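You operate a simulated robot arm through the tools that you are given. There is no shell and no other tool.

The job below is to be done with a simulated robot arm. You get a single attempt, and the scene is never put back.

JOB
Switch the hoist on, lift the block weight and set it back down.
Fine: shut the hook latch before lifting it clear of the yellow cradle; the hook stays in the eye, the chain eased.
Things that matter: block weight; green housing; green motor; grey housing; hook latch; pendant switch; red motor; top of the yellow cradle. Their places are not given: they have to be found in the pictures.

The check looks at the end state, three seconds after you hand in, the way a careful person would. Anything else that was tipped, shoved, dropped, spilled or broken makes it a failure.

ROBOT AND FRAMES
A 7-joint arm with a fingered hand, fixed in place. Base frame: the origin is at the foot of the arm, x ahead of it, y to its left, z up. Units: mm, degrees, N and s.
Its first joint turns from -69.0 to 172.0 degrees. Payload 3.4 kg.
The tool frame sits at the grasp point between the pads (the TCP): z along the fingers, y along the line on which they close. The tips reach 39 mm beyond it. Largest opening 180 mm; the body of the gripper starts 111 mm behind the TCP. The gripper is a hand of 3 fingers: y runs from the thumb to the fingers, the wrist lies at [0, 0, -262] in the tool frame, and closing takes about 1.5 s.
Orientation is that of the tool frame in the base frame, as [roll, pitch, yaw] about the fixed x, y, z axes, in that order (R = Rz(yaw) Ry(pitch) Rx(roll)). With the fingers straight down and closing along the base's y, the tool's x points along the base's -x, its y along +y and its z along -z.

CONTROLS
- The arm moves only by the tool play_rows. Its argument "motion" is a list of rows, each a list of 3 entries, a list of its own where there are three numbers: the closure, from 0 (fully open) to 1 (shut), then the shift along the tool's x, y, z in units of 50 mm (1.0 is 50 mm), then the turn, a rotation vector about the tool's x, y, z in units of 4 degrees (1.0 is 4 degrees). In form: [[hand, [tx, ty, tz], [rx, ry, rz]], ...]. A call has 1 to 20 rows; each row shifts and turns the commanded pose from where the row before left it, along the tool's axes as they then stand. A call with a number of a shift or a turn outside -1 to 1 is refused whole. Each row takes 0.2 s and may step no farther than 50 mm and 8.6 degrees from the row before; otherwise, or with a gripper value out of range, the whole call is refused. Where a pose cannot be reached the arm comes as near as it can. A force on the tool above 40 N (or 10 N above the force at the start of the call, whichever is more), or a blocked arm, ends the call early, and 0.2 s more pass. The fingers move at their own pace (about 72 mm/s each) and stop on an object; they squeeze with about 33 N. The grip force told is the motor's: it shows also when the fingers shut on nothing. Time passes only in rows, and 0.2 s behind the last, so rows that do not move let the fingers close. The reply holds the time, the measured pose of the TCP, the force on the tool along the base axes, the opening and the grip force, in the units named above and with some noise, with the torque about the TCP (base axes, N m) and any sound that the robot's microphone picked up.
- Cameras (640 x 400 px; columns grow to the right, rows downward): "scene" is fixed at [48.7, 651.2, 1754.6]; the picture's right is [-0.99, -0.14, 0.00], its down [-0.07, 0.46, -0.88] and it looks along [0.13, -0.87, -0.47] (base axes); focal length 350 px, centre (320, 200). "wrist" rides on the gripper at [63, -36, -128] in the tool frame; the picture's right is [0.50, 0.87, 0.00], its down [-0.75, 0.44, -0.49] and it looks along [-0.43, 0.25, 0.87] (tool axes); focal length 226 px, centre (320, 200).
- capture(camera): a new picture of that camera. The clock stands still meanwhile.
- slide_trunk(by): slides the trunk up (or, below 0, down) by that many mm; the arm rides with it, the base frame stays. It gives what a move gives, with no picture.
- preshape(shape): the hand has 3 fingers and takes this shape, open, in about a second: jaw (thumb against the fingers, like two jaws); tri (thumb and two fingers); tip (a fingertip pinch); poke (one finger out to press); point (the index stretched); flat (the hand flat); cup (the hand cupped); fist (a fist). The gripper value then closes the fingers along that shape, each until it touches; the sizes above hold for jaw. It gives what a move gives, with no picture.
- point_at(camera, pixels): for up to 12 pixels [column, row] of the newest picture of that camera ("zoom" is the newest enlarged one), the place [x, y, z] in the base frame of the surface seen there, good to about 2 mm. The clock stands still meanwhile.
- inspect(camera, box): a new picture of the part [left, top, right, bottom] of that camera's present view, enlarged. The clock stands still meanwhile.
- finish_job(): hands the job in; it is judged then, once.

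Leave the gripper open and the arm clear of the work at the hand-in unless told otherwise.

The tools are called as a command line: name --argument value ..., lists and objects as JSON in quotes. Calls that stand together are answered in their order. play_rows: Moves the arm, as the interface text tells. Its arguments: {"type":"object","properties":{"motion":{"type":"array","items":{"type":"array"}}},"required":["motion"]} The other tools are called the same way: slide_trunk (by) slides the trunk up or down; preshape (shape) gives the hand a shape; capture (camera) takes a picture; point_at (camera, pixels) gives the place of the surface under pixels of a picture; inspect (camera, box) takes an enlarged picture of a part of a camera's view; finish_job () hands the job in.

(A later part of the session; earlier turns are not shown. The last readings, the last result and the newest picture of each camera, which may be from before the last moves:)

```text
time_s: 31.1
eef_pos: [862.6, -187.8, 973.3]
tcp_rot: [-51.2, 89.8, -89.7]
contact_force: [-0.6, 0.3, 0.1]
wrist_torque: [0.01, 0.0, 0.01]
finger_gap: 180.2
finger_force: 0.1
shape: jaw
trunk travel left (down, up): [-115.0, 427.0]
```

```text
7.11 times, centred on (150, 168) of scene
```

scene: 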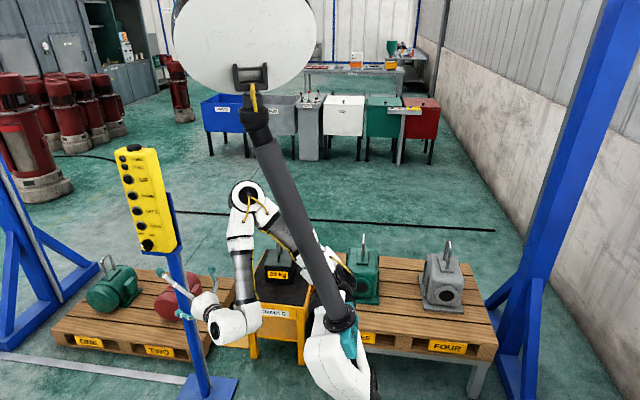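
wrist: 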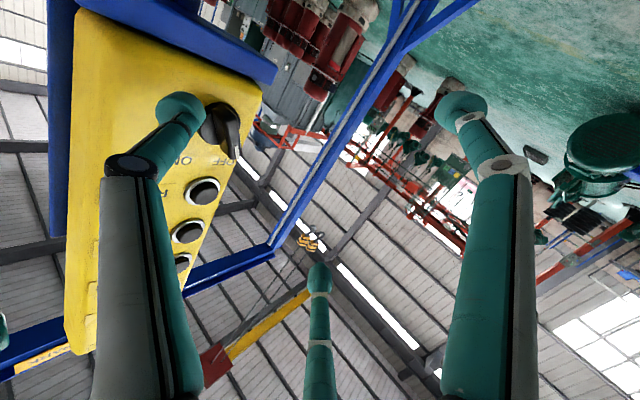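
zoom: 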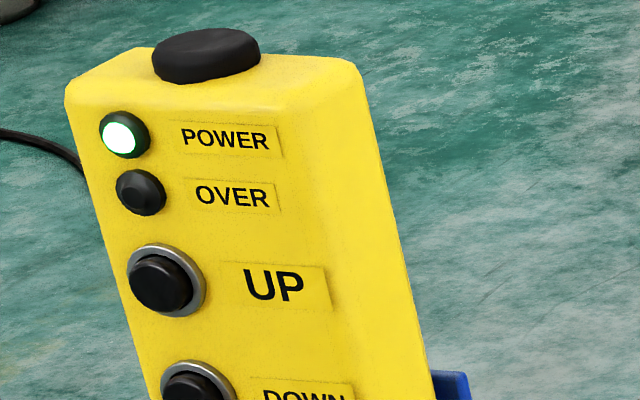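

The POWER lamp is green: hoist is on. Now I back the thumb out from the panel and rise to the DOWN button (820,-288,1219).

play_rows --motion '[[0, [0, 0.234, -0.188], [0, 0, 0]], [0, [0, 0.234, -0.188], [0, 0, 0]], [0, [-0.98, 0, 0], [0, 0, 0]], [0, [-0.98, 0, 0], [0, 0, 0]], [0, [-0.98, 0, 0], [0, 0, 0]], [0, [-0.98, 0, 0], [0, 0, 0]], [0, [-0.98, 0, 0], [0, 0, 0]], [0, [0, 0, 0], [0, 0, 0]]]'

inspect --camera "scene" --box '[105, 150, 195, 206]'

capture --camera "scene"

```text
time_s: 32.9
eef_pos: [860.9, -156.5, 1214.1]
tcp_rot: [-105.6, 89.7, -144.2]
contact_force: [0.1, 0.4, 0.1]
wrist_torque: [-0.02, 0.01, 0.04]
finger_gap: 180.0
finger_force: 0.1
shape: jaw
trunk travel left (down, up): [-115.0, 427.0]
```

```text
7.11 times, centred on (150, 178) of scene
```

zoom: 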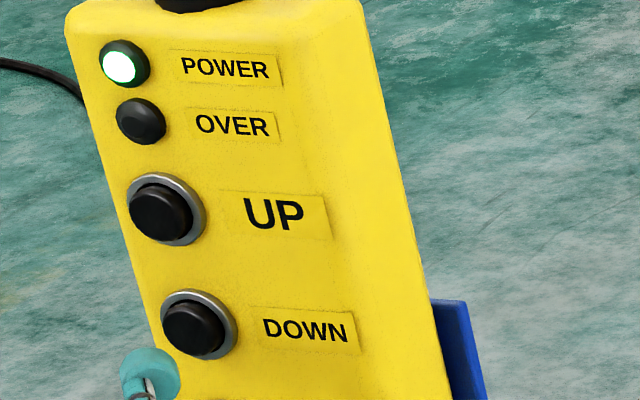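

```text
taken
```

scene: 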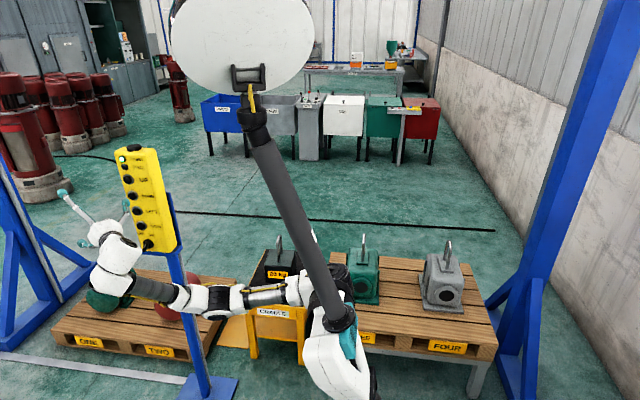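

The thumb is in front of and slightly below-left of DOWN in the picture. Measuring it.

inspect --camera "scene" --box '[105, 165, 165, 215]'

point_at --camera "zoom" --pixels '[[165, 200], [180, 200], [195, 215], [175, 190], [185, 230], [235, 165], [250, 155], [215, 160]]'

```text
8.00 times, centred on (135, 190) of scene
```

zoom: 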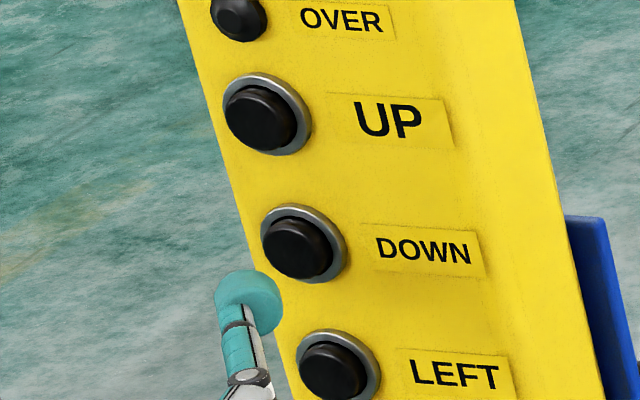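

```text
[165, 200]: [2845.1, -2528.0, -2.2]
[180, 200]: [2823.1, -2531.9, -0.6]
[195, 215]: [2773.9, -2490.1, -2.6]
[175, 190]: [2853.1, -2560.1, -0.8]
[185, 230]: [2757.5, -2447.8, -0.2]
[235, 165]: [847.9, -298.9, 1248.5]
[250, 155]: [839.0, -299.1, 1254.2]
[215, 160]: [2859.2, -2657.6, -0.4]
```

point_at --camera "zoom" --pixels '[[250, 280], [250, 295], [270, 300], [230, 290], [262, 325], [238, 345], [295, 248], [280, 245], [310, 250], [330, 370], [255, 118]]'

```text
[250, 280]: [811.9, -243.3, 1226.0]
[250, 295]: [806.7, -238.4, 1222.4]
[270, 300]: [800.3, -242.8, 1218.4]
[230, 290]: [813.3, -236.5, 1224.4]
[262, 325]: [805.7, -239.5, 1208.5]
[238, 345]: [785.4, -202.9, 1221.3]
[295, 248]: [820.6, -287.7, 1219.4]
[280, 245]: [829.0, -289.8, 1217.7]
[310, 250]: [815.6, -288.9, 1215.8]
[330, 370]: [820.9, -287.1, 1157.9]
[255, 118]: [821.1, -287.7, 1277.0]
```

Thumb centre is about (812,-243,1214); DOWN's cap front is at y=-288. I move 6 mm in x, 3 up, 25 mm in, then small steps watching the force.

play_rows --motion '[[0, [-0.03, -0.157, 0.203], [0, 0, 0]], [0, [-0.03, -0.158, 0.204], [0, 0, 0]], [0, [0, -0.0312, 0.0251], [0, 0, 0]], [0, [0, -0.0312, 0.0251], [0, 0, 0]], [0, [0, -0.0312, 0.0251], [0, 0, 0]]]'

inspect --camera "scene" --box '[105, 165, 165, 215]'

```text
time_s: 34.1
eef_pos: [868.3, -186.0, 1219.8]
tcp_rot: [-85.3, 89.7, -124.0]
contact_force: [-0.4, 0.2, -0.4]
wrist_torque: [0.01, 0.01, -0.02]
finger_gap: 180.3
finger_force: 0.1
shape: jaw
trunk travel left (down, up): [-115.0, 427.0]
```

```text
8.00 times, centred on (135, 190) of scene
```

zoom: 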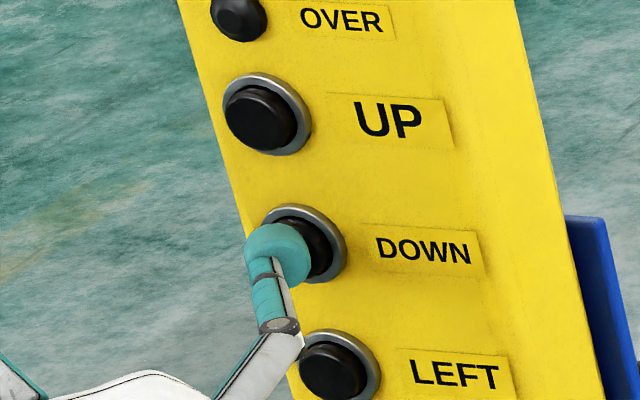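

Nearly touching. A few more small steps until the press is felt or sound is heard.

play_rows --motion '[[0, [0, -0.0312, 0.0251], [0, 0, 0]], [0, [0, -0.0312, 0.0251], [0, 0, 0]], [0, [0, -0.0312, 0.0251], [0, 0, 0]]]'

```text
time_s: 34.9
eef_pos: [868.8, -193.6, 1218.3]
tcp_rot: [-75.5, 89.8, -114.1]
contact_force: [-0.9, 1.7, 0.0]
wrist_torque: [0.0, 0.0, -0.15]
finger_gap: 179.8
finger_force: 0.0
shape: jaw
trunk travel left (down, up): [-115.0, 427.0]
```

Light contact (1.7 N). Pressing a bit more and holding briefly.

play_rows --motion '[[0, [0, -0.0312, 0.0251], [0, 0, 0]], [0, [0, -0.0312, 0.0251], [0, 0, 0]], [0, [0, 0, 0], [0, 0, 0]]]'

capture --camera "scene"

capture --camera "wrist"

```text
time_s: 35.7
eef_pos: [868.7, -196.2, 1219.4]
tcp_rot: [-74.8, 89.9, -113.3]
contact_force: [-1.5, 4.4, 0.1]
wrist_torque: [0.05, -0.04, -0.27]
finger_gap: 179.4
finger_force: 0.0
shape: jaw
trunk travel left (down, up): [-115.0, 427.0]
```

```text
taken
```

scene: 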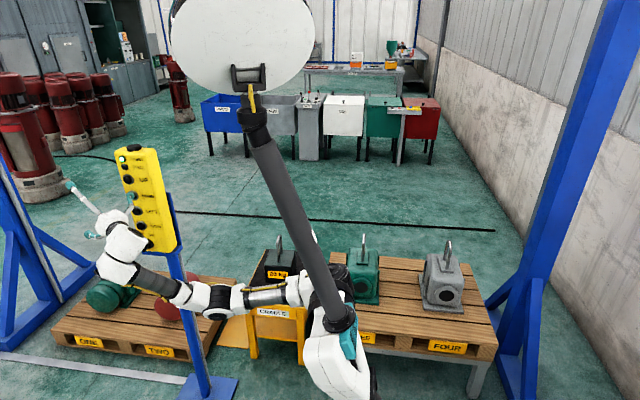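

```text
taken
```

wrist: 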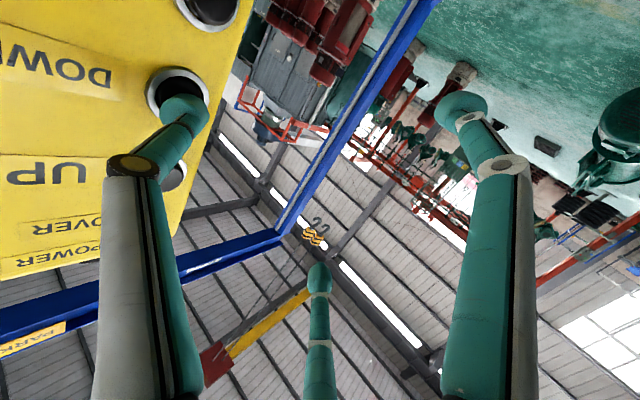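

Not sure it's fully pressed. Two more mm and hold, then look.

play_rows --motion '[[0, [0, -0.0312, 0.0251], [0, 0, 0]], [0, [0, -0.0312, 0.0251], [0, 0, 0]], [0, [0, 0, 0], [0, 0, 0]], [0, [0, 0, 0], [0, 0, 0]]]'

capture --camera "scene"

```text
time_s: 36.7
eef_pos: [868.1, -198.0, 1219.7]
tcp_rot: [-66.9, 89.4, -105.5]
contact_force: [-1.7, 8.9, -0.1]
wrist_torque: [0.03, -0.03, -0.51]
finger_gap: 179.4
finger_force: 0.1
shape: jaw
trunk travel left (down, up): [-115.0, 427.0]
```

```text
taken
```

scene: 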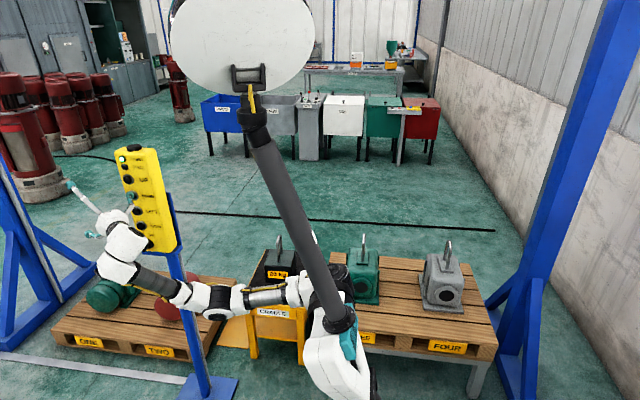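

No motor sound yet; pressing a little further.

play_rows --motion '[[0, [0, -0.0312, 0.0251], [0, 0, 0]], [0, [0, -0.0312, 0.0251], [0, 0, 0]], [0, [0, 0, 0], [0, 0, 0]], [0, [0, 0, 0], [0, 0, 0]]]'

inspect --camera "wrist" --box '[100, 30, 260, 200]'

inspect --camera "scene" --box '[105, 165, 165, 215]'

```text
time_s: 37.7
eef_pos: [869.5, -202.9, 1218.1]
tcp_rot: [-77.1, 89.6, -115.6]
contact_force: [-0.6, 9.9, -0.2]
wrist_torque: [0.06, 0.0, -0.22]
finger_gap: 178.3
finger_force: 0.1
shape: jaw
trunk travel left (down, up): [-115.0, 427.0]
```

```text
2.35 times, centred on (180, 115) of wrist
```

zoom: 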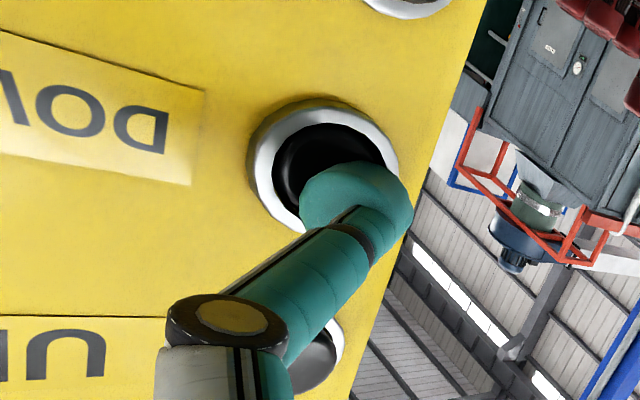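

```text
8.00 times, centred on (135, 190) of scene
```

zoom: 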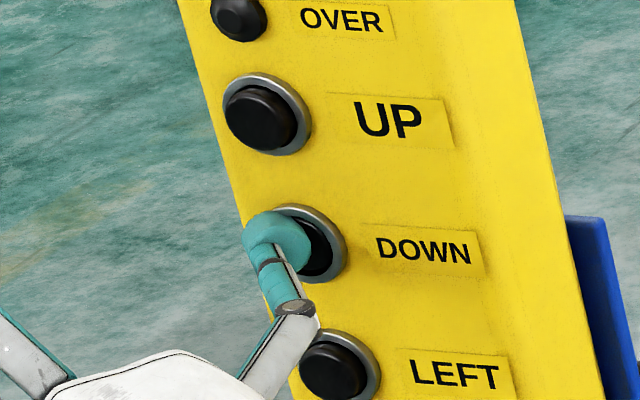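

The cap looks pushed in. Hold for 2 seconds and see whether the hook comes down.

play_rows --motion '[[0, [0, 0, 0], [0, 0, 0]], [0, [0, 0, 0], [0, 0, 0]], [0, [0, 0, 0], [0, 0, 0]], [0, [0, 0, 0], [0, 0, 0]], [0, [0, 0, 0], [0, 0, 0]], [0, [0, 0, 0], [0, 0, 0]], [0, [0, 0, 0], [0, 0, 0]], [0, [0, 0, 0], [0, 0, 0]], [0, [0, 0, 0], [0, 0, 0]], [0, [0, 0, 0], [0, 0, 0]]]'

capture --camera "scene"

```text
time_s: 39.9
eef_pos: [868.2, -202.8, 1219.0]
tcp_rot: [-74.3, 89.6, -113.0]
contact_force: [1.2, 10.6, -2.0]
wrist_torque: [0.23, -0.05, -0.22]
finger_gap: 178.5
finger_force: 0.1
shape: jaw
trunk travel left (down, up): [-115.0, 427.0]
```

```text
taken
```

scene: 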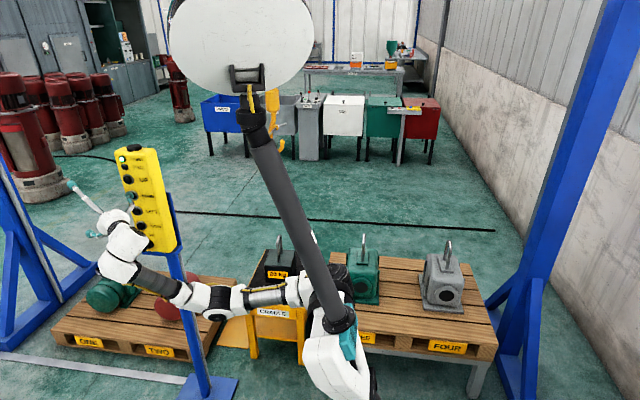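

The hook has come down: it now shows at about (273,100)–(280,150). I inspect it.

inspect --camera "scene" --box '[240, 80, 320, 160]'

point_at --camera "scene" --pixels '[[272, 105], [272, 130], [281, 145], [280, 242], [280, 150], [270, 95]]'

```text
5.00 times, centred on (280, 120) of scene
```

zoom: 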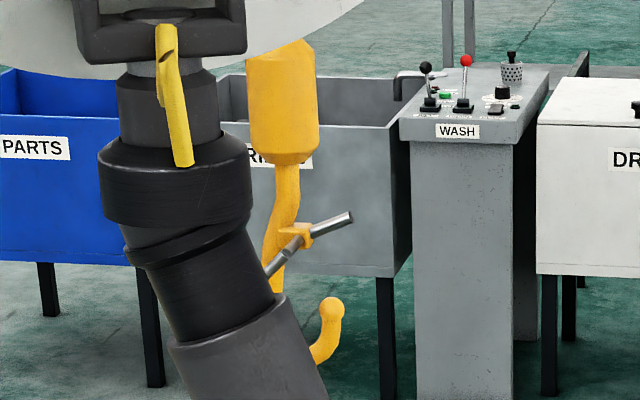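

```text
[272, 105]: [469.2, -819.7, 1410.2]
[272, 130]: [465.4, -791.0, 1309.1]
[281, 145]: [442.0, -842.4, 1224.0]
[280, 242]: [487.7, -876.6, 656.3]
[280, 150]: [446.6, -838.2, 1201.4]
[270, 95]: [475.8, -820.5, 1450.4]
```

The hoist is descending: latch bracket from z≈1850 to ≈1309. I release DOWN now by drawing back 12 mm.

play_rows --motion '[[0, [0, 0.25, -0.2], [0, 0, 0]]]'

inspect --camera "scene" --box '[240, 80, 320, 160]'

```text
time_s: 40.3
eef_pos: [867.0, -194.0, 1219.6]
tcp_rot: [-66.4, 89.8, -105.3]
contact_force: [0.8, 1.7, 1.3]
wrist_torque: [-0.07, 0.0, -0.02]
finger_gap: 179.6
finger_force: 0.0
shape: jaw
trunk travel left (down, up): [-115.0, 427.0]
```

```text
5.00 times, centred on (280, 120) of scene
```

zoom: 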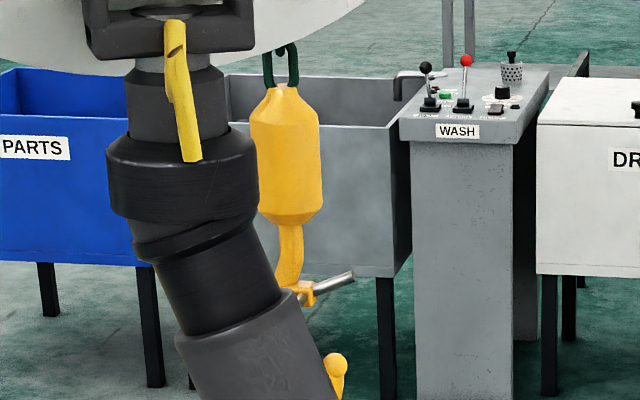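

It moved about 50 mm more during release. I draw back further and confirm that it has stopped.

play_rows --motion '[[0, [0, 0.25, -0.2], [0, 0, 0]], [0, [0, 0, 0], [0, 0, 0]]]'

inspect --camera "scene" --box '[240, 80, 320, 160]'

point_at --camera "zoom" --pixels '[[285, 150], [260, 150], [315, 150], [290, 210], [290, 250], [295, 275], [345, 278], [310, 290], [337, 365], [338, 385], [280, 70]]'

```text
time_s: 40.9
eef_pos: [865.7, -173.7, 1219.3]
tcp_rot: [-86.1, 89.9, -124.7]
contact_force: [0.4, -0.2, 0.0]
wrist_torque: [0.02, 0.02, 0.01]
finger_gap: 180.1
finger_force: 0.1
shape: jaw
trunk travel left (down, up): [-115.0, 427.0]
```

```text
5.00 times, centred on (280, 120) of scene
```

zoom: 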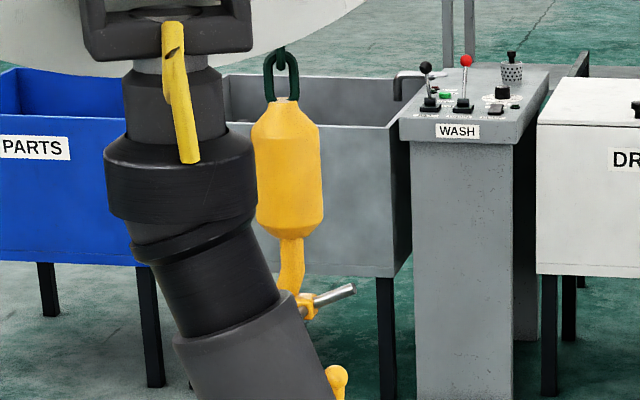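

```text
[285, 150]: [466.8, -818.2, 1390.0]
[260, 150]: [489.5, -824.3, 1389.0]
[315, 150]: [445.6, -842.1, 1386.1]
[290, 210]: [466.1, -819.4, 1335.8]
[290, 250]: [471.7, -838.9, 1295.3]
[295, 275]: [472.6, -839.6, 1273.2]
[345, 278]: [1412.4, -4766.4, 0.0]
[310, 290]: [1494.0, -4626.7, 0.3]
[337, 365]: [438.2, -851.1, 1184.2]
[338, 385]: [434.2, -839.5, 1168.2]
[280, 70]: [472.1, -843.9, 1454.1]
```

It has stopped: block centre about (467,-843), hook tip about (437,-850,1190), opening toward -x; the weight's eye is at x≈488, so the hook must go LEFT (+x) about 65 mm before going lower. I move to the LEFT button (z 1157) and tap it.

play_rows --motion '[[0, [0.62, 0, 0], [0, 0, 0]], [0, [0.62, 0, 0], [0, 0, 0]], [0, [0, -0.265, 0.213], [0, 0, 0]], [0, [0, 0, 0], [0, 0, 0]]]'

inspect --camera "scene" --box '[105, 165, 165, 215]'

```text
time_s: 41.9
eef_pos: [867.8, -191.0, 1157.6]
tcp_rot: [-83.9, 89.9, -122.5]
contact_force: [0.3, 1.1, 0.1]
wrist_torque: [0.05, -0.03, -0.08]
finger_gap: 180.0
finger_force: 0.1
shape: jaw
trunk travel left (down, up): [-115.0, 427.0]
```

```text
8.00 times, centred on (135, 190) of scene
```

zoom: 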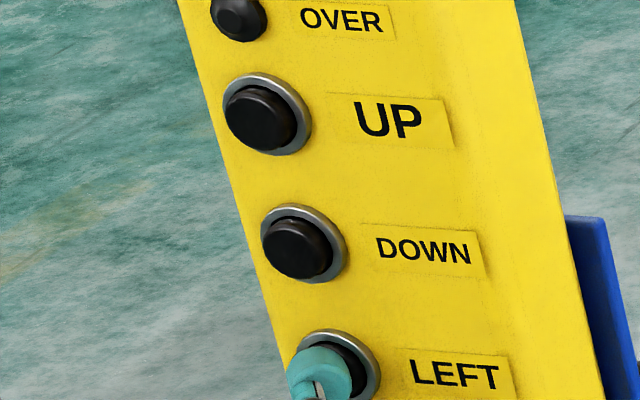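

The thumb is on LEFT. A short tap: 13 mm in, then out.

play_rows --motion '[[0, [0, -0.2025, 0.163], [0, 0, 0]], [0, [0, 0.3116, -0.2508], [0, 0, 0]], [0, [0, 0, 0], [0, 0, 0]]]'

inspect --camera "scene" --box '[240, 80, 320, 160]'

point_at --camera "zoom" --pixels '[[285, 150], [290, 250], [337, 365], [280, 70], [265, 150], [275, 150], [275, 210]]'

```text
time_s: 42.7
eef_pos: [868.5, -184.4, 1157.9]
tcp_rot: [-93.1, 89.8, -131.9]
contact_force: [0.3, -0.6, -1.1]
wrist_torque: [-0.01, 0.0, -0.02]
finger_gap: 179.9
finger_force: 0.1
shape: jaw
trunk travel left (down, up): [-115.0, 427.0]
```

```text
5.00 times, centred on (280, 120) of scene
```

zoom: 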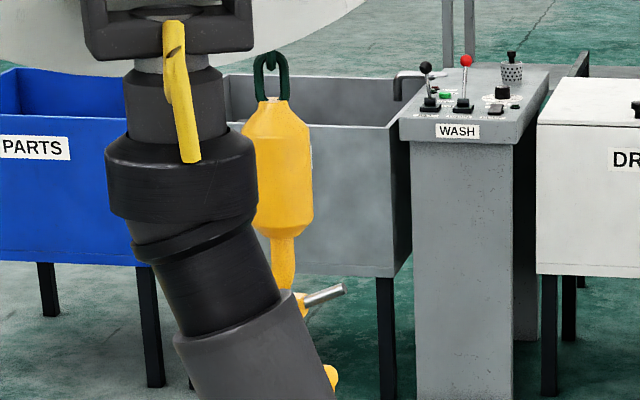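

```text
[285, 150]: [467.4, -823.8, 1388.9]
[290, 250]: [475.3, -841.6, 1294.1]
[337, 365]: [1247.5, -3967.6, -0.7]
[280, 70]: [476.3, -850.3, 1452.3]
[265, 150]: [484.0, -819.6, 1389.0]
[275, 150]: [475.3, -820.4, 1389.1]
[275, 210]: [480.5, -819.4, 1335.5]
```

LEFT moves it +x, about 9 mm for that tap. I need about 55–60 mm more; pressing with a hold of 3 rows.

play_rows --motion '[[0, [0, -0.3116, 0.2508], [0, 0, 0]], [0, [0, 0, 0], [0, 0, 0]], [0, [0, 0, 0], [0, 0, 0]], [0, [0, 0.3116, -0.2508], [0, 0, 0]], [0, [0, 0, 0], [0, 0, 0]], [0, [0, 0, 0], [0, 0, 0]], [0, [0, 0, 0], [0, 0, 0]]]'

inspect --camera "scene" --box '[240, 80, 320, 160]'

point_at --camera "zoom" --pixels '[[285, 150], [270, 150], [265, 250], [280, 70], [260, 150], [275, 130], [275, 210]]'

```text
time_s: 44.3
eef_pos: [868.2, -182.8, 1159.6]
tcp_rot: [-85.9, 89.8, -124.6]
contact_force: [-0.4, 0.8, 0.1]
wrist_torque: [0.03, -0.02, 0.0]
finger_gap: 179.9
finger_force: 0.1
shape: jaw
trunk travel left (down, up): [-115.0, 427.0]
```

```text
5.00 times, centred on (280, 120) of scene
```

zoom: 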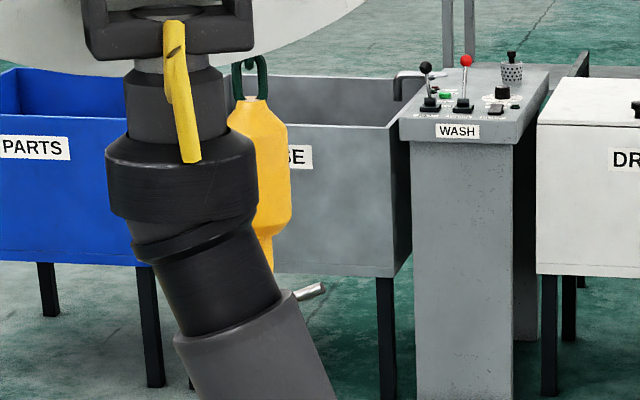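

```text
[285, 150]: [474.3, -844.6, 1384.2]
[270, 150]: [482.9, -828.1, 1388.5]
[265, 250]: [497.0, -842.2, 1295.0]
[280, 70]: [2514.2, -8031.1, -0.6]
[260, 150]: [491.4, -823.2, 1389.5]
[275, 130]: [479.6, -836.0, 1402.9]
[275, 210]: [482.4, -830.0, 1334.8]
```

Now about +30 mm total. About 35 mm more: hold longer.

play_rows --motion '[[0, [0, -0.3116, 0.2508], [0, 0, 0]], [0, [0, 0, 0], [0, 0, 0]], [0, [0, 0, 0], [0, 0, 0]], [0, [0, 0, 0], [0, 0, 0]], [0, [0, 0, 0], [0, 0, 0]], [0, [0, 0.3116, -0.2508], [0, 0, 0]], [0, [0, 0, 0], [0, 0, 0]], [0, [0, 0, 0], [0, 0, 0]], [0, [0, 0, 0], [0, 0, 0]], [0, [0, 0, 0], [0, 0, 0]], [0, [0, 0, 0], [0, 0, 0]]]'

inspect --camera "scene" --box '[220, 80, 320, 160]'

capture --camera "wrist"

```text
time_s: 46.7
eef_pos: [867.2, -183.6, 1157.6]
tcp_rot: [-87.1, 89.8, -125.6]
contact_force: [0.2, 0.3, -1.5]
wrist_torque: [-0.02, -0.01, 0.0]
finger_gap: 179.8
finger_force: 0.1
shape: jaw
trunk travel left (down, up): [-115.0, 427.0]
```

```text
5.00 times, centred on (270, 120) of scene
```

zoom: 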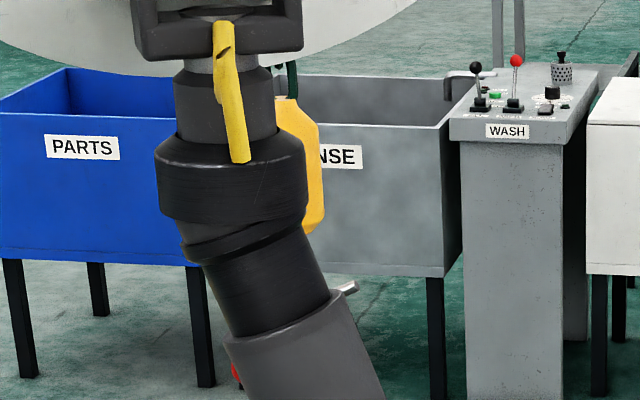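

```text
taken
```

wrist: 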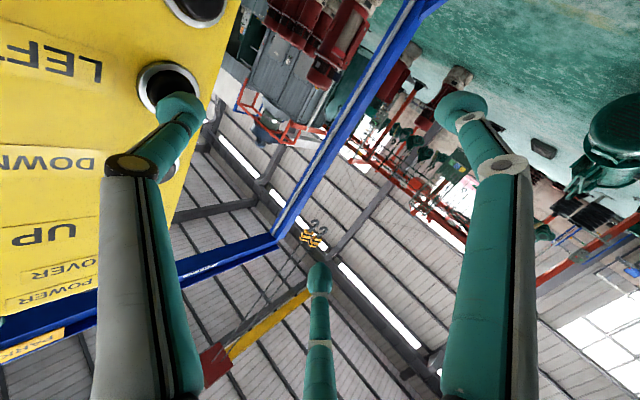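

About +46 mm total so far; about 22 mm more wanted. Press again, a bit deeper, checking force while held.

play_rows --motion '[[0, [0, -0.3116, 0.2508], [0, 0, 0]], [0, [0, -0.0312, 0.0251], [0, 0, 0]]]'

inspect --camera "scene" --box '[220, 80, 320, 160]'

```text
time_s: 47.3
eef_pos: [868.4, -202.6, 1156.8]
tcp_rot: [-75.0, 89.6, -113.5]
contact_force: [0.8, 9.3, -0.2]
wrist_torque: [0.04, -0.01, -0.17]
finger_gap: 178.7
finger_force: 0.0
shape: jaw
trunk travel left (down, up): [-115.0, 427.0]
```

```text
5.00 times, centred on (270, 120) of scene
```

zoom: 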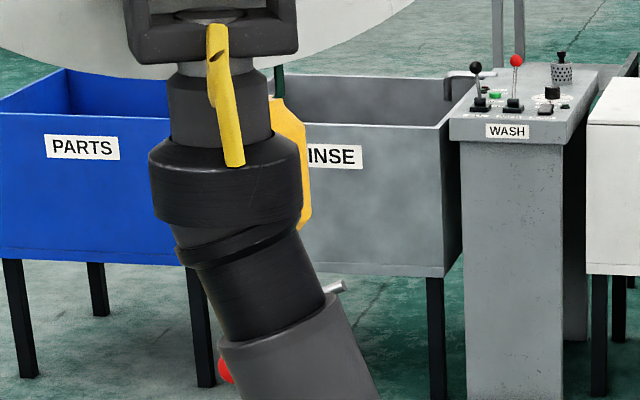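

It is moving (right edge 322→310 px). Release now.

play_rows --motion '[[0, [0, 0.35, -0.28], [0, 0, 0]], [0, [0, 0, 0], [0, 0, 0]], [0, [0, 0, 0], [0, 0, 0]], [0, [0, 0, 0], [0, 0, 0]], [0, [0, 0, 0], [0, 0, 0]]]'

inspect --camera "scene" --box '[220, 80, 320, 160]'

```text
time_s: 48.5
eef_pos: [868.2, -184.2, 1157.8]
tcp_rot: [-84.7, 89.8, -123.4]
contact_force: [0.0, 0.3, -0.1]
wrist_torque: [-0.01, 0.03, -0.01]
finger_gap: 179.8
finger_force: 0.0
shape: jaw
trunk travel left (down, up): [-115.0, 427.0]
```

```text
5.00 times, centred on (270, 120) of scene
```

zoom: 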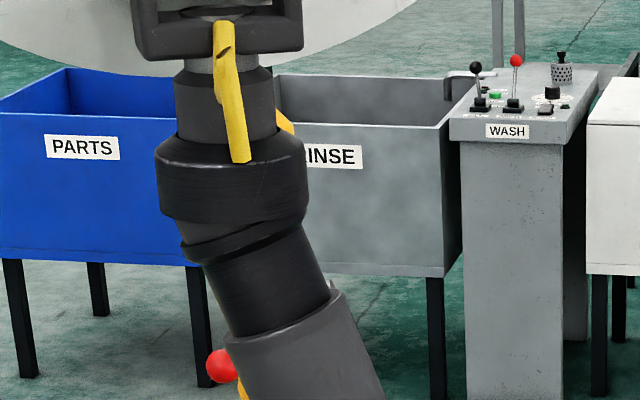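

The hook has moved to about +70 mm (block centre x≈537). Before lowering, I measure the weight's eye closely.

inspect --camera "scene" --box '[255, 225, 315, 290]'

point_at --camera "zoom" --pixels '[[278, 75], [270, 90], [288, 80], [290, 110], [292, 140], [270, 110], [280, 155], [250, 190], [320, 190], [285, 65]]'

```text
6.15 times, centred on (285, 258) of scene
```

zoom: 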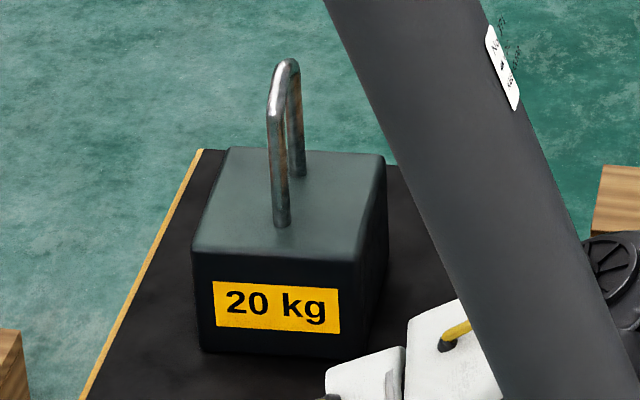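

```text
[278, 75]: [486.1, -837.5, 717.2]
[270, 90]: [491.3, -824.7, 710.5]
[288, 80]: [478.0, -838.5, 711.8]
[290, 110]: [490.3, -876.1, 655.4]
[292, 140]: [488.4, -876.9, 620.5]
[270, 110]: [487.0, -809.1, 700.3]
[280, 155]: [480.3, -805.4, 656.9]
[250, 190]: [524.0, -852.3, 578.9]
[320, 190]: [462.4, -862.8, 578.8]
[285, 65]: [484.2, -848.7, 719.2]
```

The eye is a U-bolt at x≈485, legs at y≈-812 and -880, inner top z≈706, block top z=579. I aim for the hook tip's top at z≈660. Now to the DOWN button.

play_rows --motion '[[0, [-0.62, 0, 0], [0, 0, 0]], [0, [-0.62, 0, 0], [0, 0, 0]], [0, [0, -0.12, 0.096], [0, 0, 0]], [0, [0, 0, 0], [0, 0, 0]]]'

play_rows --motion '[[0, [0, -0.2025, 0.163], [0, 0, 0]], [0, [0, 0, 0], [0, 0, 0]], [0, [0, 0, 0], [0, 0, 0]], [0, [0, 0, 0], [0, 0, 0]], [0, [0, 0, 0], [0, 0, 0]], [0, [0, 0.35, -0.28], [0, 0, 0]], [0, [0, 0, 0], [0, 0, 0]]]'

inspect --camera "scene" --box '[220, 100, 330, 260]'

```text
time_s: 49.5
eef_pos: [869.4, -190.2, 1219.0]
tcp_rot: [-91.6, 89.8, -130.3]
contact_force: [0.1, 0.9, 0.1]
wrist_torque: [0.0, 0.01, -0.05]
finger_gap: 179.9
finger_force: 0.0
shape: jaw
trunk travel left (down, up): [-115.0, 427.0]
```

```text
time_s: 51.1
eef_pos: [869.1, -181.9, 1220.6]
tcp_rot: [-96.5, 89.8, -135.1]
contact_force: [-0.7, -0.7, -0.3]
wrist_torque: [0.02, -0.03, 0.0]
finger_gap: 180.0
finger_force: 0.1
shape: jaw
trunk travel left (down, up): [-115.0, 427.0]
```

```text
2.50 times, centred on (275, 180) of scene
```

zoom: 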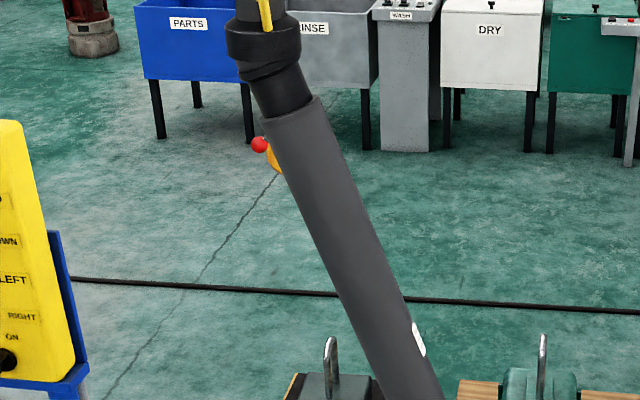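

The hook is partly behind the pole: red ball at zoom (260,145), yellow at (274,158). Measuring.

point_at --camera "zoom" --pixels '[[258, 145], [262, 147], [270, 155], [274, 162], [278, 168]]'

inspect --camera "scene" --box '[235, 130, 295, 180]'

```text
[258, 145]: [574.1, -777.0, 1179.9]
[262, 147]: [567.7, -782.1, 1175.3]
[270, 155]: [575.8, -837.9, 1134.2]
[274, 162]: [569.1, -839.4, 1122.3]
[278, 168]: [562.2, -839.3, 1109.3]
```

```text
8.00 times, centred on (265, 155) of scene
```

zoom: 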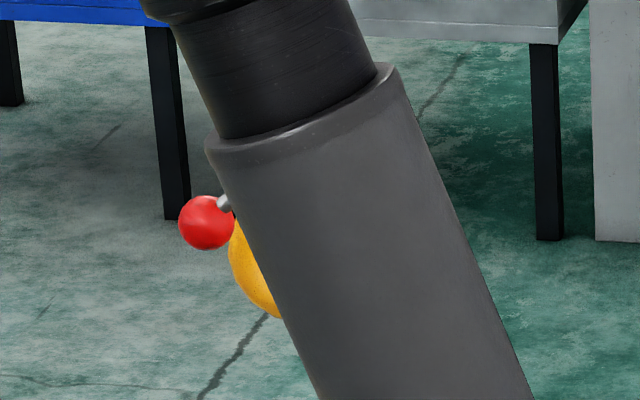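

Red ball z≈1178; the tip's top is therefore about 1130. It only sank ~58 mm, so the press was marginal. I press deeper (to y≈-206) and hold about 1.6 s.

play_rows --motion '[[0, [0, -0.374, 0.301], [0, 0, 0]], [0, [0, 0, 0], [0, 0, 0]], [0, [0, 0, 0], [0, 0, 0]], [0, [0, 0, 0], [0, 0, 0]], [0, [0, 0, 0], [0, 0, 0]], [0, [0, 0, 0], [0, 0, 0]], [0, [0, 0, 0], [0, 0, 0]], [0, [0, 0, 0], [0, 0, 0]], [0, [0, 0.374, -0.301], [0, 0, 0]], [0, [0, 0, 0], [0, 0, 0]]]'

inspect --camera "scene" --box '[220, 120, 330, 280]'

```text
time_s: 53.3
eef_pos: [869.5, -182.3, 1220.6]
tcp_rot: [-92.6, 89.8, -131.3]
contact_force: [0.0, 0.0, 0.4]
wrist_torque: [-0.04, 0.0, 0.02]
finger_gap: 180.1
finger_force: 0.0
shape: jaw
trunk travel left (down, up): [-115.0, 427.0]
```

```text
2.50 times, centred on (275, 200) of scene
```

zoom: 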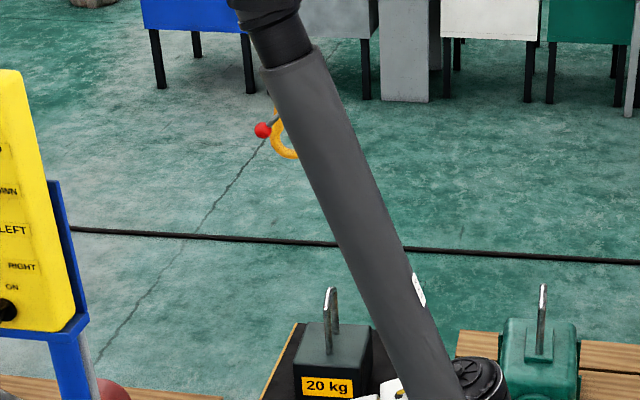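

inspect --camera "scene" --box '[230, 140, 290, 190]'

point_at --camera "zoom" --pixels '[[222, 255], [215, 260], [265, 280], [290, 320], [300, 325], [255, 225]]'

```text
8.00 times, centred on (260, 165) of scene
```

zoom: 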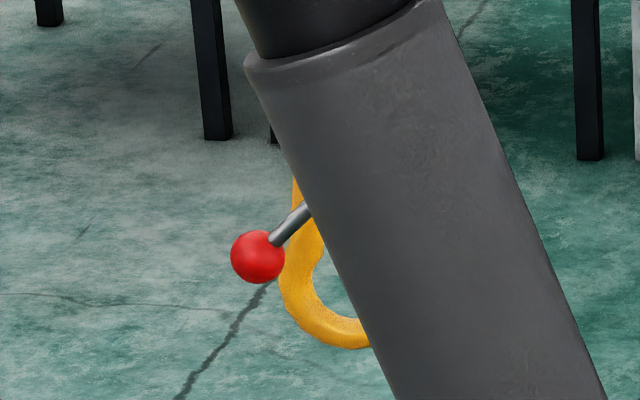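

```text
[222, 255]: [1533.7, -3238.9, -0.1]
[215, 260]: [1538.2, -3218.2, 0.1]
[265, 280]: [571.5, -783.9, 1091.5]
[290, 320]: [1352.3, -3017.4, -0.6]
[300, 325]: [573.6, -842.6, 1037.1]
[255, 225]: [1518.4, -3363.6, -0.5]
```

Slow creep: about 78 mm in that press. The tip's top is now about z 1050; 370 mm to go. I press and hold, checking partway while still holding.

play_rows --motion '[[0, [0, -0.374, 0.301], [0, 0, 0]], [0, [0, 0, 0], [0, 0, 0]], [0, [0, 0, 0], [0, 0, 0]], [0, [0, 0, 0], [0, 0, 0]], [0, [0, 0, 0], [0, 0, 0]], [0, [0, 0, 0], [0, 0, 0]], [0, [0, 0, 0], [0, 0, 0]], [0, [0, 0, 0], [0, 0, 0]], [0, [0, 0, 0], [0, 0, 0]], [0, [0, 0, 0], [0, 0, 0]]]'

inspect --camera "scene" --box '[220, 130, 320, 230]'

```text
time_s: 55.5
eef_pos: [868.7, -202.2, 1221.1]
tcp_rot: [-71.8, 89.7, -110.5]
contact_force: [1.0, 8.5, -0.2]
wrist_torque: [-0.03, -0.02, -0.18]
finger_gap: 178.6
finger_force: 0.0
shape: jaw
trunk travel left (down, up): [-115.0, 427.0]
```

```text
4.00 times, centred on (270, 180) of scene
```

zoom: 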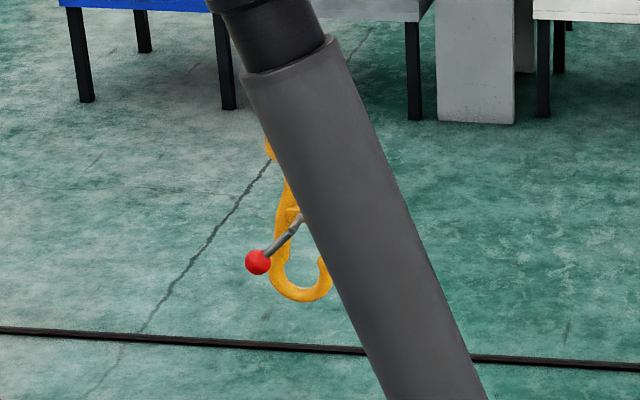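

point_at --camera "zoom" --pixels '[[258, 262], [275, 270], [300, 295], [323, 275], [326, 265], [283, 215]]'

```text
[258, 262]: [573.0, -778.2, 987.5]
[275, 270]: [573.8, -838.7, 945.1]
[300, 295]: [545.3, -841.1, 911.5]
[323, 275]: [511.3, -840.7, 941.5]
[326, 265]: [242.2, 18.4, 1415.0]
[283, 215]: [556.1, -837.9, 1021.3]
```

Still pressed and descending: ball z 985, bowl bottom z≈908, target bowl bottom ≈ 605 (ball ≈ 682). Holding on for 8 more rows.

play_rows --motion '[[0, [0, 0, 0], [0, 0, 0]], [0, [0, 0, 0], [0, 0, 0]], [0, [0, 0, 0], [0, 0, 0]], [0, [0, 0, 0], [0, 0, 0]], [0, [0, 0, 0], [0, 0, 0]], [0, [0, 0, 0], [0, 0, 0]], [0, [0, 0, 0], [0, 0, 0]], [0, [0, 0, 0], [0, 0, 0]]]'

inspect --camera "scene" --box '[220, 160, 320, 260]'

point_at --camera "zoom" --pixels '[[258, 220], [256, 230], [258, 240], [262, 225], [262, 250]]'

```text
time_s: 57.3
eef_pos: [868.8, -201.5, 1222.1]
tcp_rot: [-72.0, 89.7, -110.6]
contact_force: [0.7, 8.5, -0.6]
wrist_torque: [-0.02, 0.0, -0.15]
finger_gap: 179.0
finger_force: 0.1
shape: jaw
trunk travel left (down, up): [-115.0, 427.0]
```

```text
4.00 times, centred on (270, 210) of scene
```

zoom: 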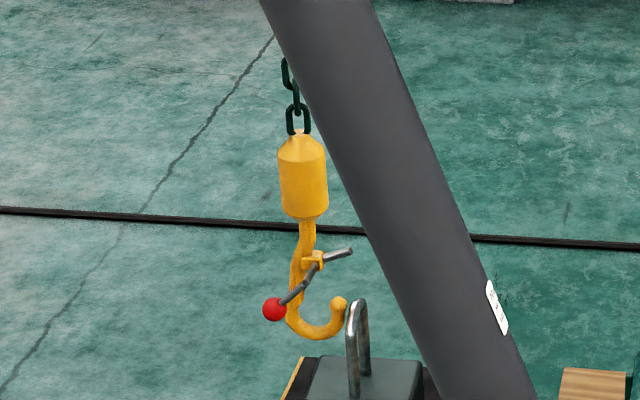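

```text
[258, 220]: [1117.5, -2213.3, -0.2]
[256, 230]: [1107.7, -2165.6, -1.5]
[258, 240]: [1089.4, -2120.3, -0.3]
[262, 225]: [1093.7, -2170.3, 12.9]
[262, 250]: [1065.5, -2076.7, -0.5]
```

Now the hook is fully visible next to the eye. Measuring hook tip, bowl bottom, ball.

point_at --camera "zoom" --pixels '[[275, 309], [338, 302], [342, 312], [320, 332], [315, 337], [300, 325], [303, 180], [300, 250], [318, 258], [345, 250], [355, 305], [294, 285]]'

```text
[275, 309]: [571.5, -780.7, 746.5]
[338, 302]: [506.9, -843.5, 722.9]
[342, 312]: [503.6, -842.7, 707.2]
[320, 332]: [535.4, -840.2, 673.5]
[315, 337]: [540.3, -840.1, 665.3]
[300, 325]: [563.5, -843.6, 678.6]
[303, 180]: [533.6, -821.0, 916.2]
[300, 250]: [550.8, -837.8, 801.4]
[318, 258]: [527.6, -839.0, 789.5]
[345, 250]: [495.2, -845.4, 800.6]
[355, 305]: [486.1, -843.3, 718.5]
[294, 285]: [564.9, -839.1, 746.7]
```

Tip top z≈728, bowl bottom ≈663; tip is about 5 mm clear of the bar in x. I release now and then nudge LEFT.

play_rows --motion '[[0, [0, 0.45, -0.362], [0, 0, 0]], [0, [0, 0, 0], [0, 0, 0]]]'

inspect --camera "scene" --box '[240, 200, 310, 270]'

```text
time_s: 57.9
eef_pos: [870.9, -176.8, 1221.1]
tcp_rot: [-86.5, 89.8, -125.1]
contact_force: [0.0, 0.7, 0.7]
wrist_torque: [0.03, 0.03, 0.02]
finger_gap: 179.9
finger_force: 0.1
shape: jaw
trunk travel left (down, up): [-115.0, 427.0]
```

```text
5.71 times, centred on (275, 235) of scene
```

zoom: 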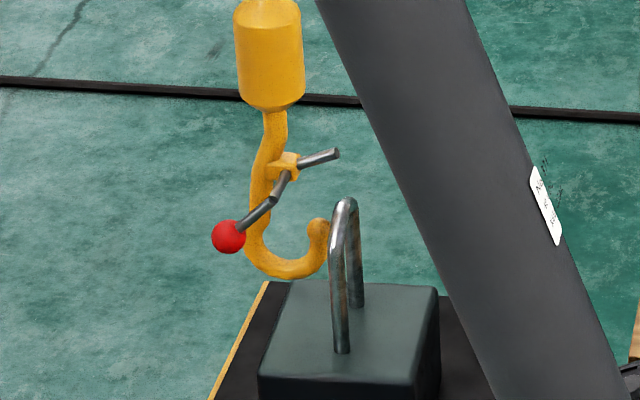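

point_at --camera "zoom" --pixels '[[228, 237], [318, 222], [320, 240], [295, 270], [290, 276], [262, 255], [270, 60], [345, 202], [337, 230], [326, 235], [353, 225], [320, 155]]'

```text
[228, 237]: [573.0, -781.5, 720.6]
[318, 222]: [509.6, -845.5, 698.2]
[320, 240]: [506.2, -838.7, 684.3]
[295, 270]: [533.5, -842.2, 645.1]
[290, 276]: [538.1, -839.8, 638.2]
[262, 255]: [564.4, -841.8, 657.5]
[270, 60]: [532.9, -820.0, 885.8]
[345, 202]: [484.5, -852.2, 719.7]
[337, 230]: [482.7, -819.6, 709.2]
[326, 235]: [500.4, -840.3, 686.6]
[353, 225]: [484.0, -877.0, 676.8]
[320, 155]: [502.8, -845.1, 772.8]
```

Tip top ≈702, bowl bottom ≈637. It should go about 20–25 mm lower so that the tip passes beneath the arch. Short tap of DOWN.

play_rows --motion '[[0, [0, -0.452, 0.364], [0, 0, 0]], [0, [0, 0, 0], [0, 0, 0]], [0, [0, 0.452, -0.364], [0, 0, 0]], [0, [0, 0, 0], [0, 0, 0]], [0, [0, 0, 0], [0, 0, 0]]]'

inspect --camera "scene" --box '[240, 200, 310, 270]'

point_at --camera "zoom" --pixels '[[228, 250], [318, 235], [320, 255], [295, 285], [290, 290], [262, 270], [228, 245], [345, 202]]'

```text
time_s: 59.1
eef_pos: [868.9, -176.8, 1221.2]
tcp_rot: [-84.9, 89.8, -123.6]
contact_force: [-0.9, 0.5, 0.2]
wrist_torque: [0.0, 0.02, -0.02]
finger_gap: 180.1
finger_force: 0.1
shape: jaw
trunk travel left (down, up): [-115.0, 427.0]
```

```text
5.71 times, centred on (275, 235) of scene
```

zoom: 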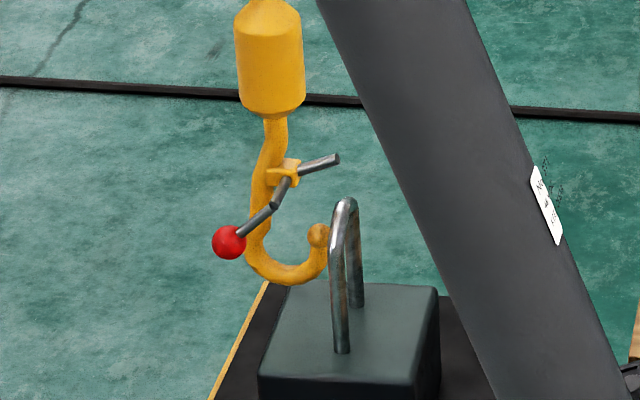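

```text
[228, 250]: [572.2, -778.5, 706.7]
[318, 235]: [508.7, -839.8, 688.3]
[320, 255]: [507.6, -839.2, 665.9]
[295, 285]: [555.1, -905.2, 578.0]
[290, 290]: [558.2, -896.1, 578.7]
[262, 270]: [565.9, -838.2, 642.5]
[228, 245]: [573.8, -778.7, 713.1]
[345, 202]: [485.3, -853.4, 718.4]
```

It sank only about 7 mm. One more press, two rows longer.

play_rows --motion '[[0, [0, -0.452, 0.364], [0, 0, 0]], [0, [0, 0, 0], [0, 0, 0]], [0, [0, 0, 0], [0, 0, 0]], [0, [0, 0, 0], [0, 0, 0]], [0, [0, 0.452, -0.364], [0, 0, 0]], [0, [0, 0, 0], [0, 0, 0]], [0, [0, 0, 0], [0, 0, 0]]]'

inspect --camera "scene" --box '[240, 200, 310, 270]'

point_at --camera "zoom" --pixels '[[228, 260], [318, 250], [320, 265], [262, 285], [290, 295], [320, 245], [228, 270], [330, 175]]'

```text
time_s: 60.7
eef_pos: [867.8, -176.7, 1220.9]
tcp_rot: [-84.3, 89.8, -123.0]
contact_force: [0.1, 0.1, 0.0]
wrist_torque: [-0.02, -0.01, 0.01]
finger_gap: 179.8
finger_force: 0.0
shape: jaw
trunk travel left (down, up): [-115.0, 427.0]
```

```text
5.71 times, centred on (275, 235) of scene
```

zoom: 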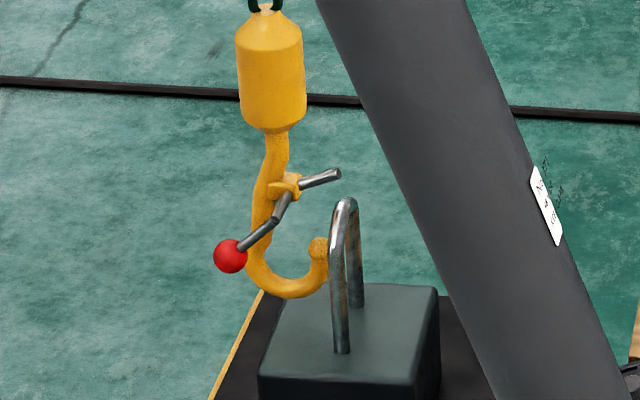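

```text
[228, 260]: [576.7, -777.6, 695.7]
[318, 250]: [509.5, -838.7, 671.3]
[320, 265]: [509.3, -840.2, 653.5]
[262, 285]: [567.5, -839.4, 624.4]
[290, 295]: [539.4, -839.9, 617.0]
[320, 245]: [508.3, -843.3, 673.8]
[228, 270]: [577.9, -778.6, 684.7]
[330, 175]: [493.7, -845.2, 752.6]
```

Tip top ≈681, bowl bottom ≈613 — good depth. The hook should go RIGHT (-x) about 50 mm so that the bar (x 485) lies between tip (508) and shank (inner ≈553). I go to the RIGHT button (z 1098).

play_rows --motion '[[0, [0.81, 0, 0], [0, 0, 0]], [0, [0.81, 0, 0], [0, 0, 0]], [0, [0.81, 0, 0], [0, 0, 0]], [0, [0, -0.21, 0.17], [0, 0, 0]], [0, [0, 0, 0], [0, 0, 0]]]'

inspect --camera "scene" --box '[110, 190, 170, 240]'

```text
time_s: 61.9
eef_pos: [869.6, -190.6, 1099.1]
tcp_rot: [-78.8, 89.8, -117.5]
contact_force: [0.4, 0.9, -0.3]
wrist_torque: [-0.01, 0.03, -0.09]
finger_gap: 179.9
finger_force: 0.0
shape: jaw
trunk travel left (down, up): [-115.0, 427.0]
```

```text
8.00 times, centred on (140, 215) of scene
```

zoom: 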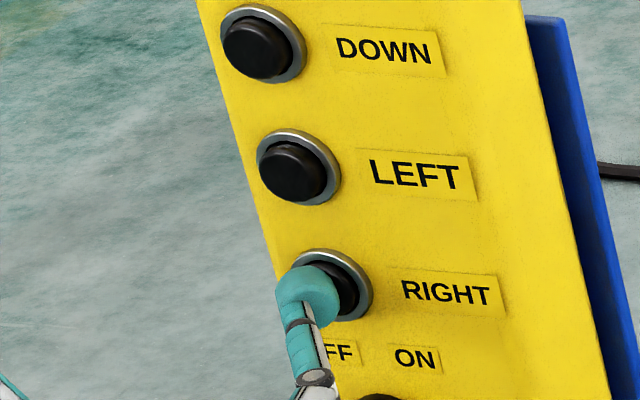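

The thumb is on RIGHT. Press, hold 3 rows, release, look.

play_rows --motion '[[0, [0, -0.234, 0.188], [0, 0, 0]], [0, [0, 0, 0], [0, 0, 0]], [0, [0, 0, 0], [0, 0, 0]], [0, [0, 0, 0], [0, 0, 0]], [0, [0, 0.312, -0.25], [0, 0, 0]], [0, [0, 0, 0], [0, 0, 0]], [0, [0, 0, 0], [0, 0, 0]], [0, [0, 0, 0], [0, 0, 0]]]'

inspect --camera "scene" --box '[240, 200, 310, 270]'

point_at --camera "zoom" --pixels '[[270, 60], [285, 60], [300, 60], [290, 290], [310, 295], [330, 280]]'

```text
time_s: 63.7
eef_pos: [869.3, -186.1, 1098.2]
tcp_rot: [-86.0, 89.9, -124.7]
contact_force: [0.5, 0.1, 0.5]
wrist_torque: [0.02, 0.02, 0.01]
finger_gap: 179.6
finger_force: 0.1
shape: jaw
trunk travel left (down, up): [-115.0, 427.0]
```

```text
5.71 times, centred on (275, 235) of scene
```

zoom: 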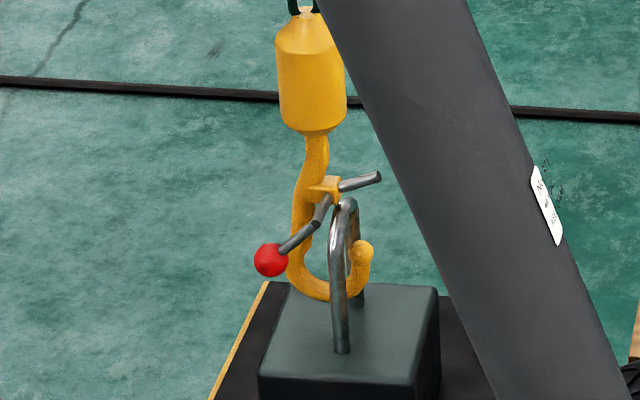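

```text
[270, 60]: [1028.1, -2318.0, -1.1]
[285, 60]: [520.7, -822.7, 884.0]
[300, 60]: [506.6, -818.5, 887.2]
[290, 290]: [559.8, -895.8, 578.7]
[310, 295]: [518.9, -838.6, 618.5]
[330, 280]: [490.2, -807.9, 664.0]
```

The tip has passed through the eye. Measuring it.

point_at --camera "zoom" --pixels '[[365, 250], [365, 265], [358, 285], [312, 60], [300, 250], [340, 205], [270, 260], [320, 290], [370, 180], [325, 190], [300, 215]]'

```text
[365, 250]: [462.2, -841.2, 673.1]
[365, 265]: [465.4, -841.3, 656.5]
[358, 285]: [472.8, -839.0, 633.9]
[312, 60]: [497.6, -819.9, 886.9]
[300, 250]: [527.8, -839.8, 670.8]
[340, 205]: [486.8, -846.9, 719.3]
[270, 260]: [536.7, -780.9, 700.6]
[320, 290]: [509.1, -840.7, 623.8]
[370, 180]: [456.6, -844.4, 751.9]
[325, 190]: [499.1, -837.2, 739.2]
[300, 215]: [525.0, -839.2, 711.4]
```

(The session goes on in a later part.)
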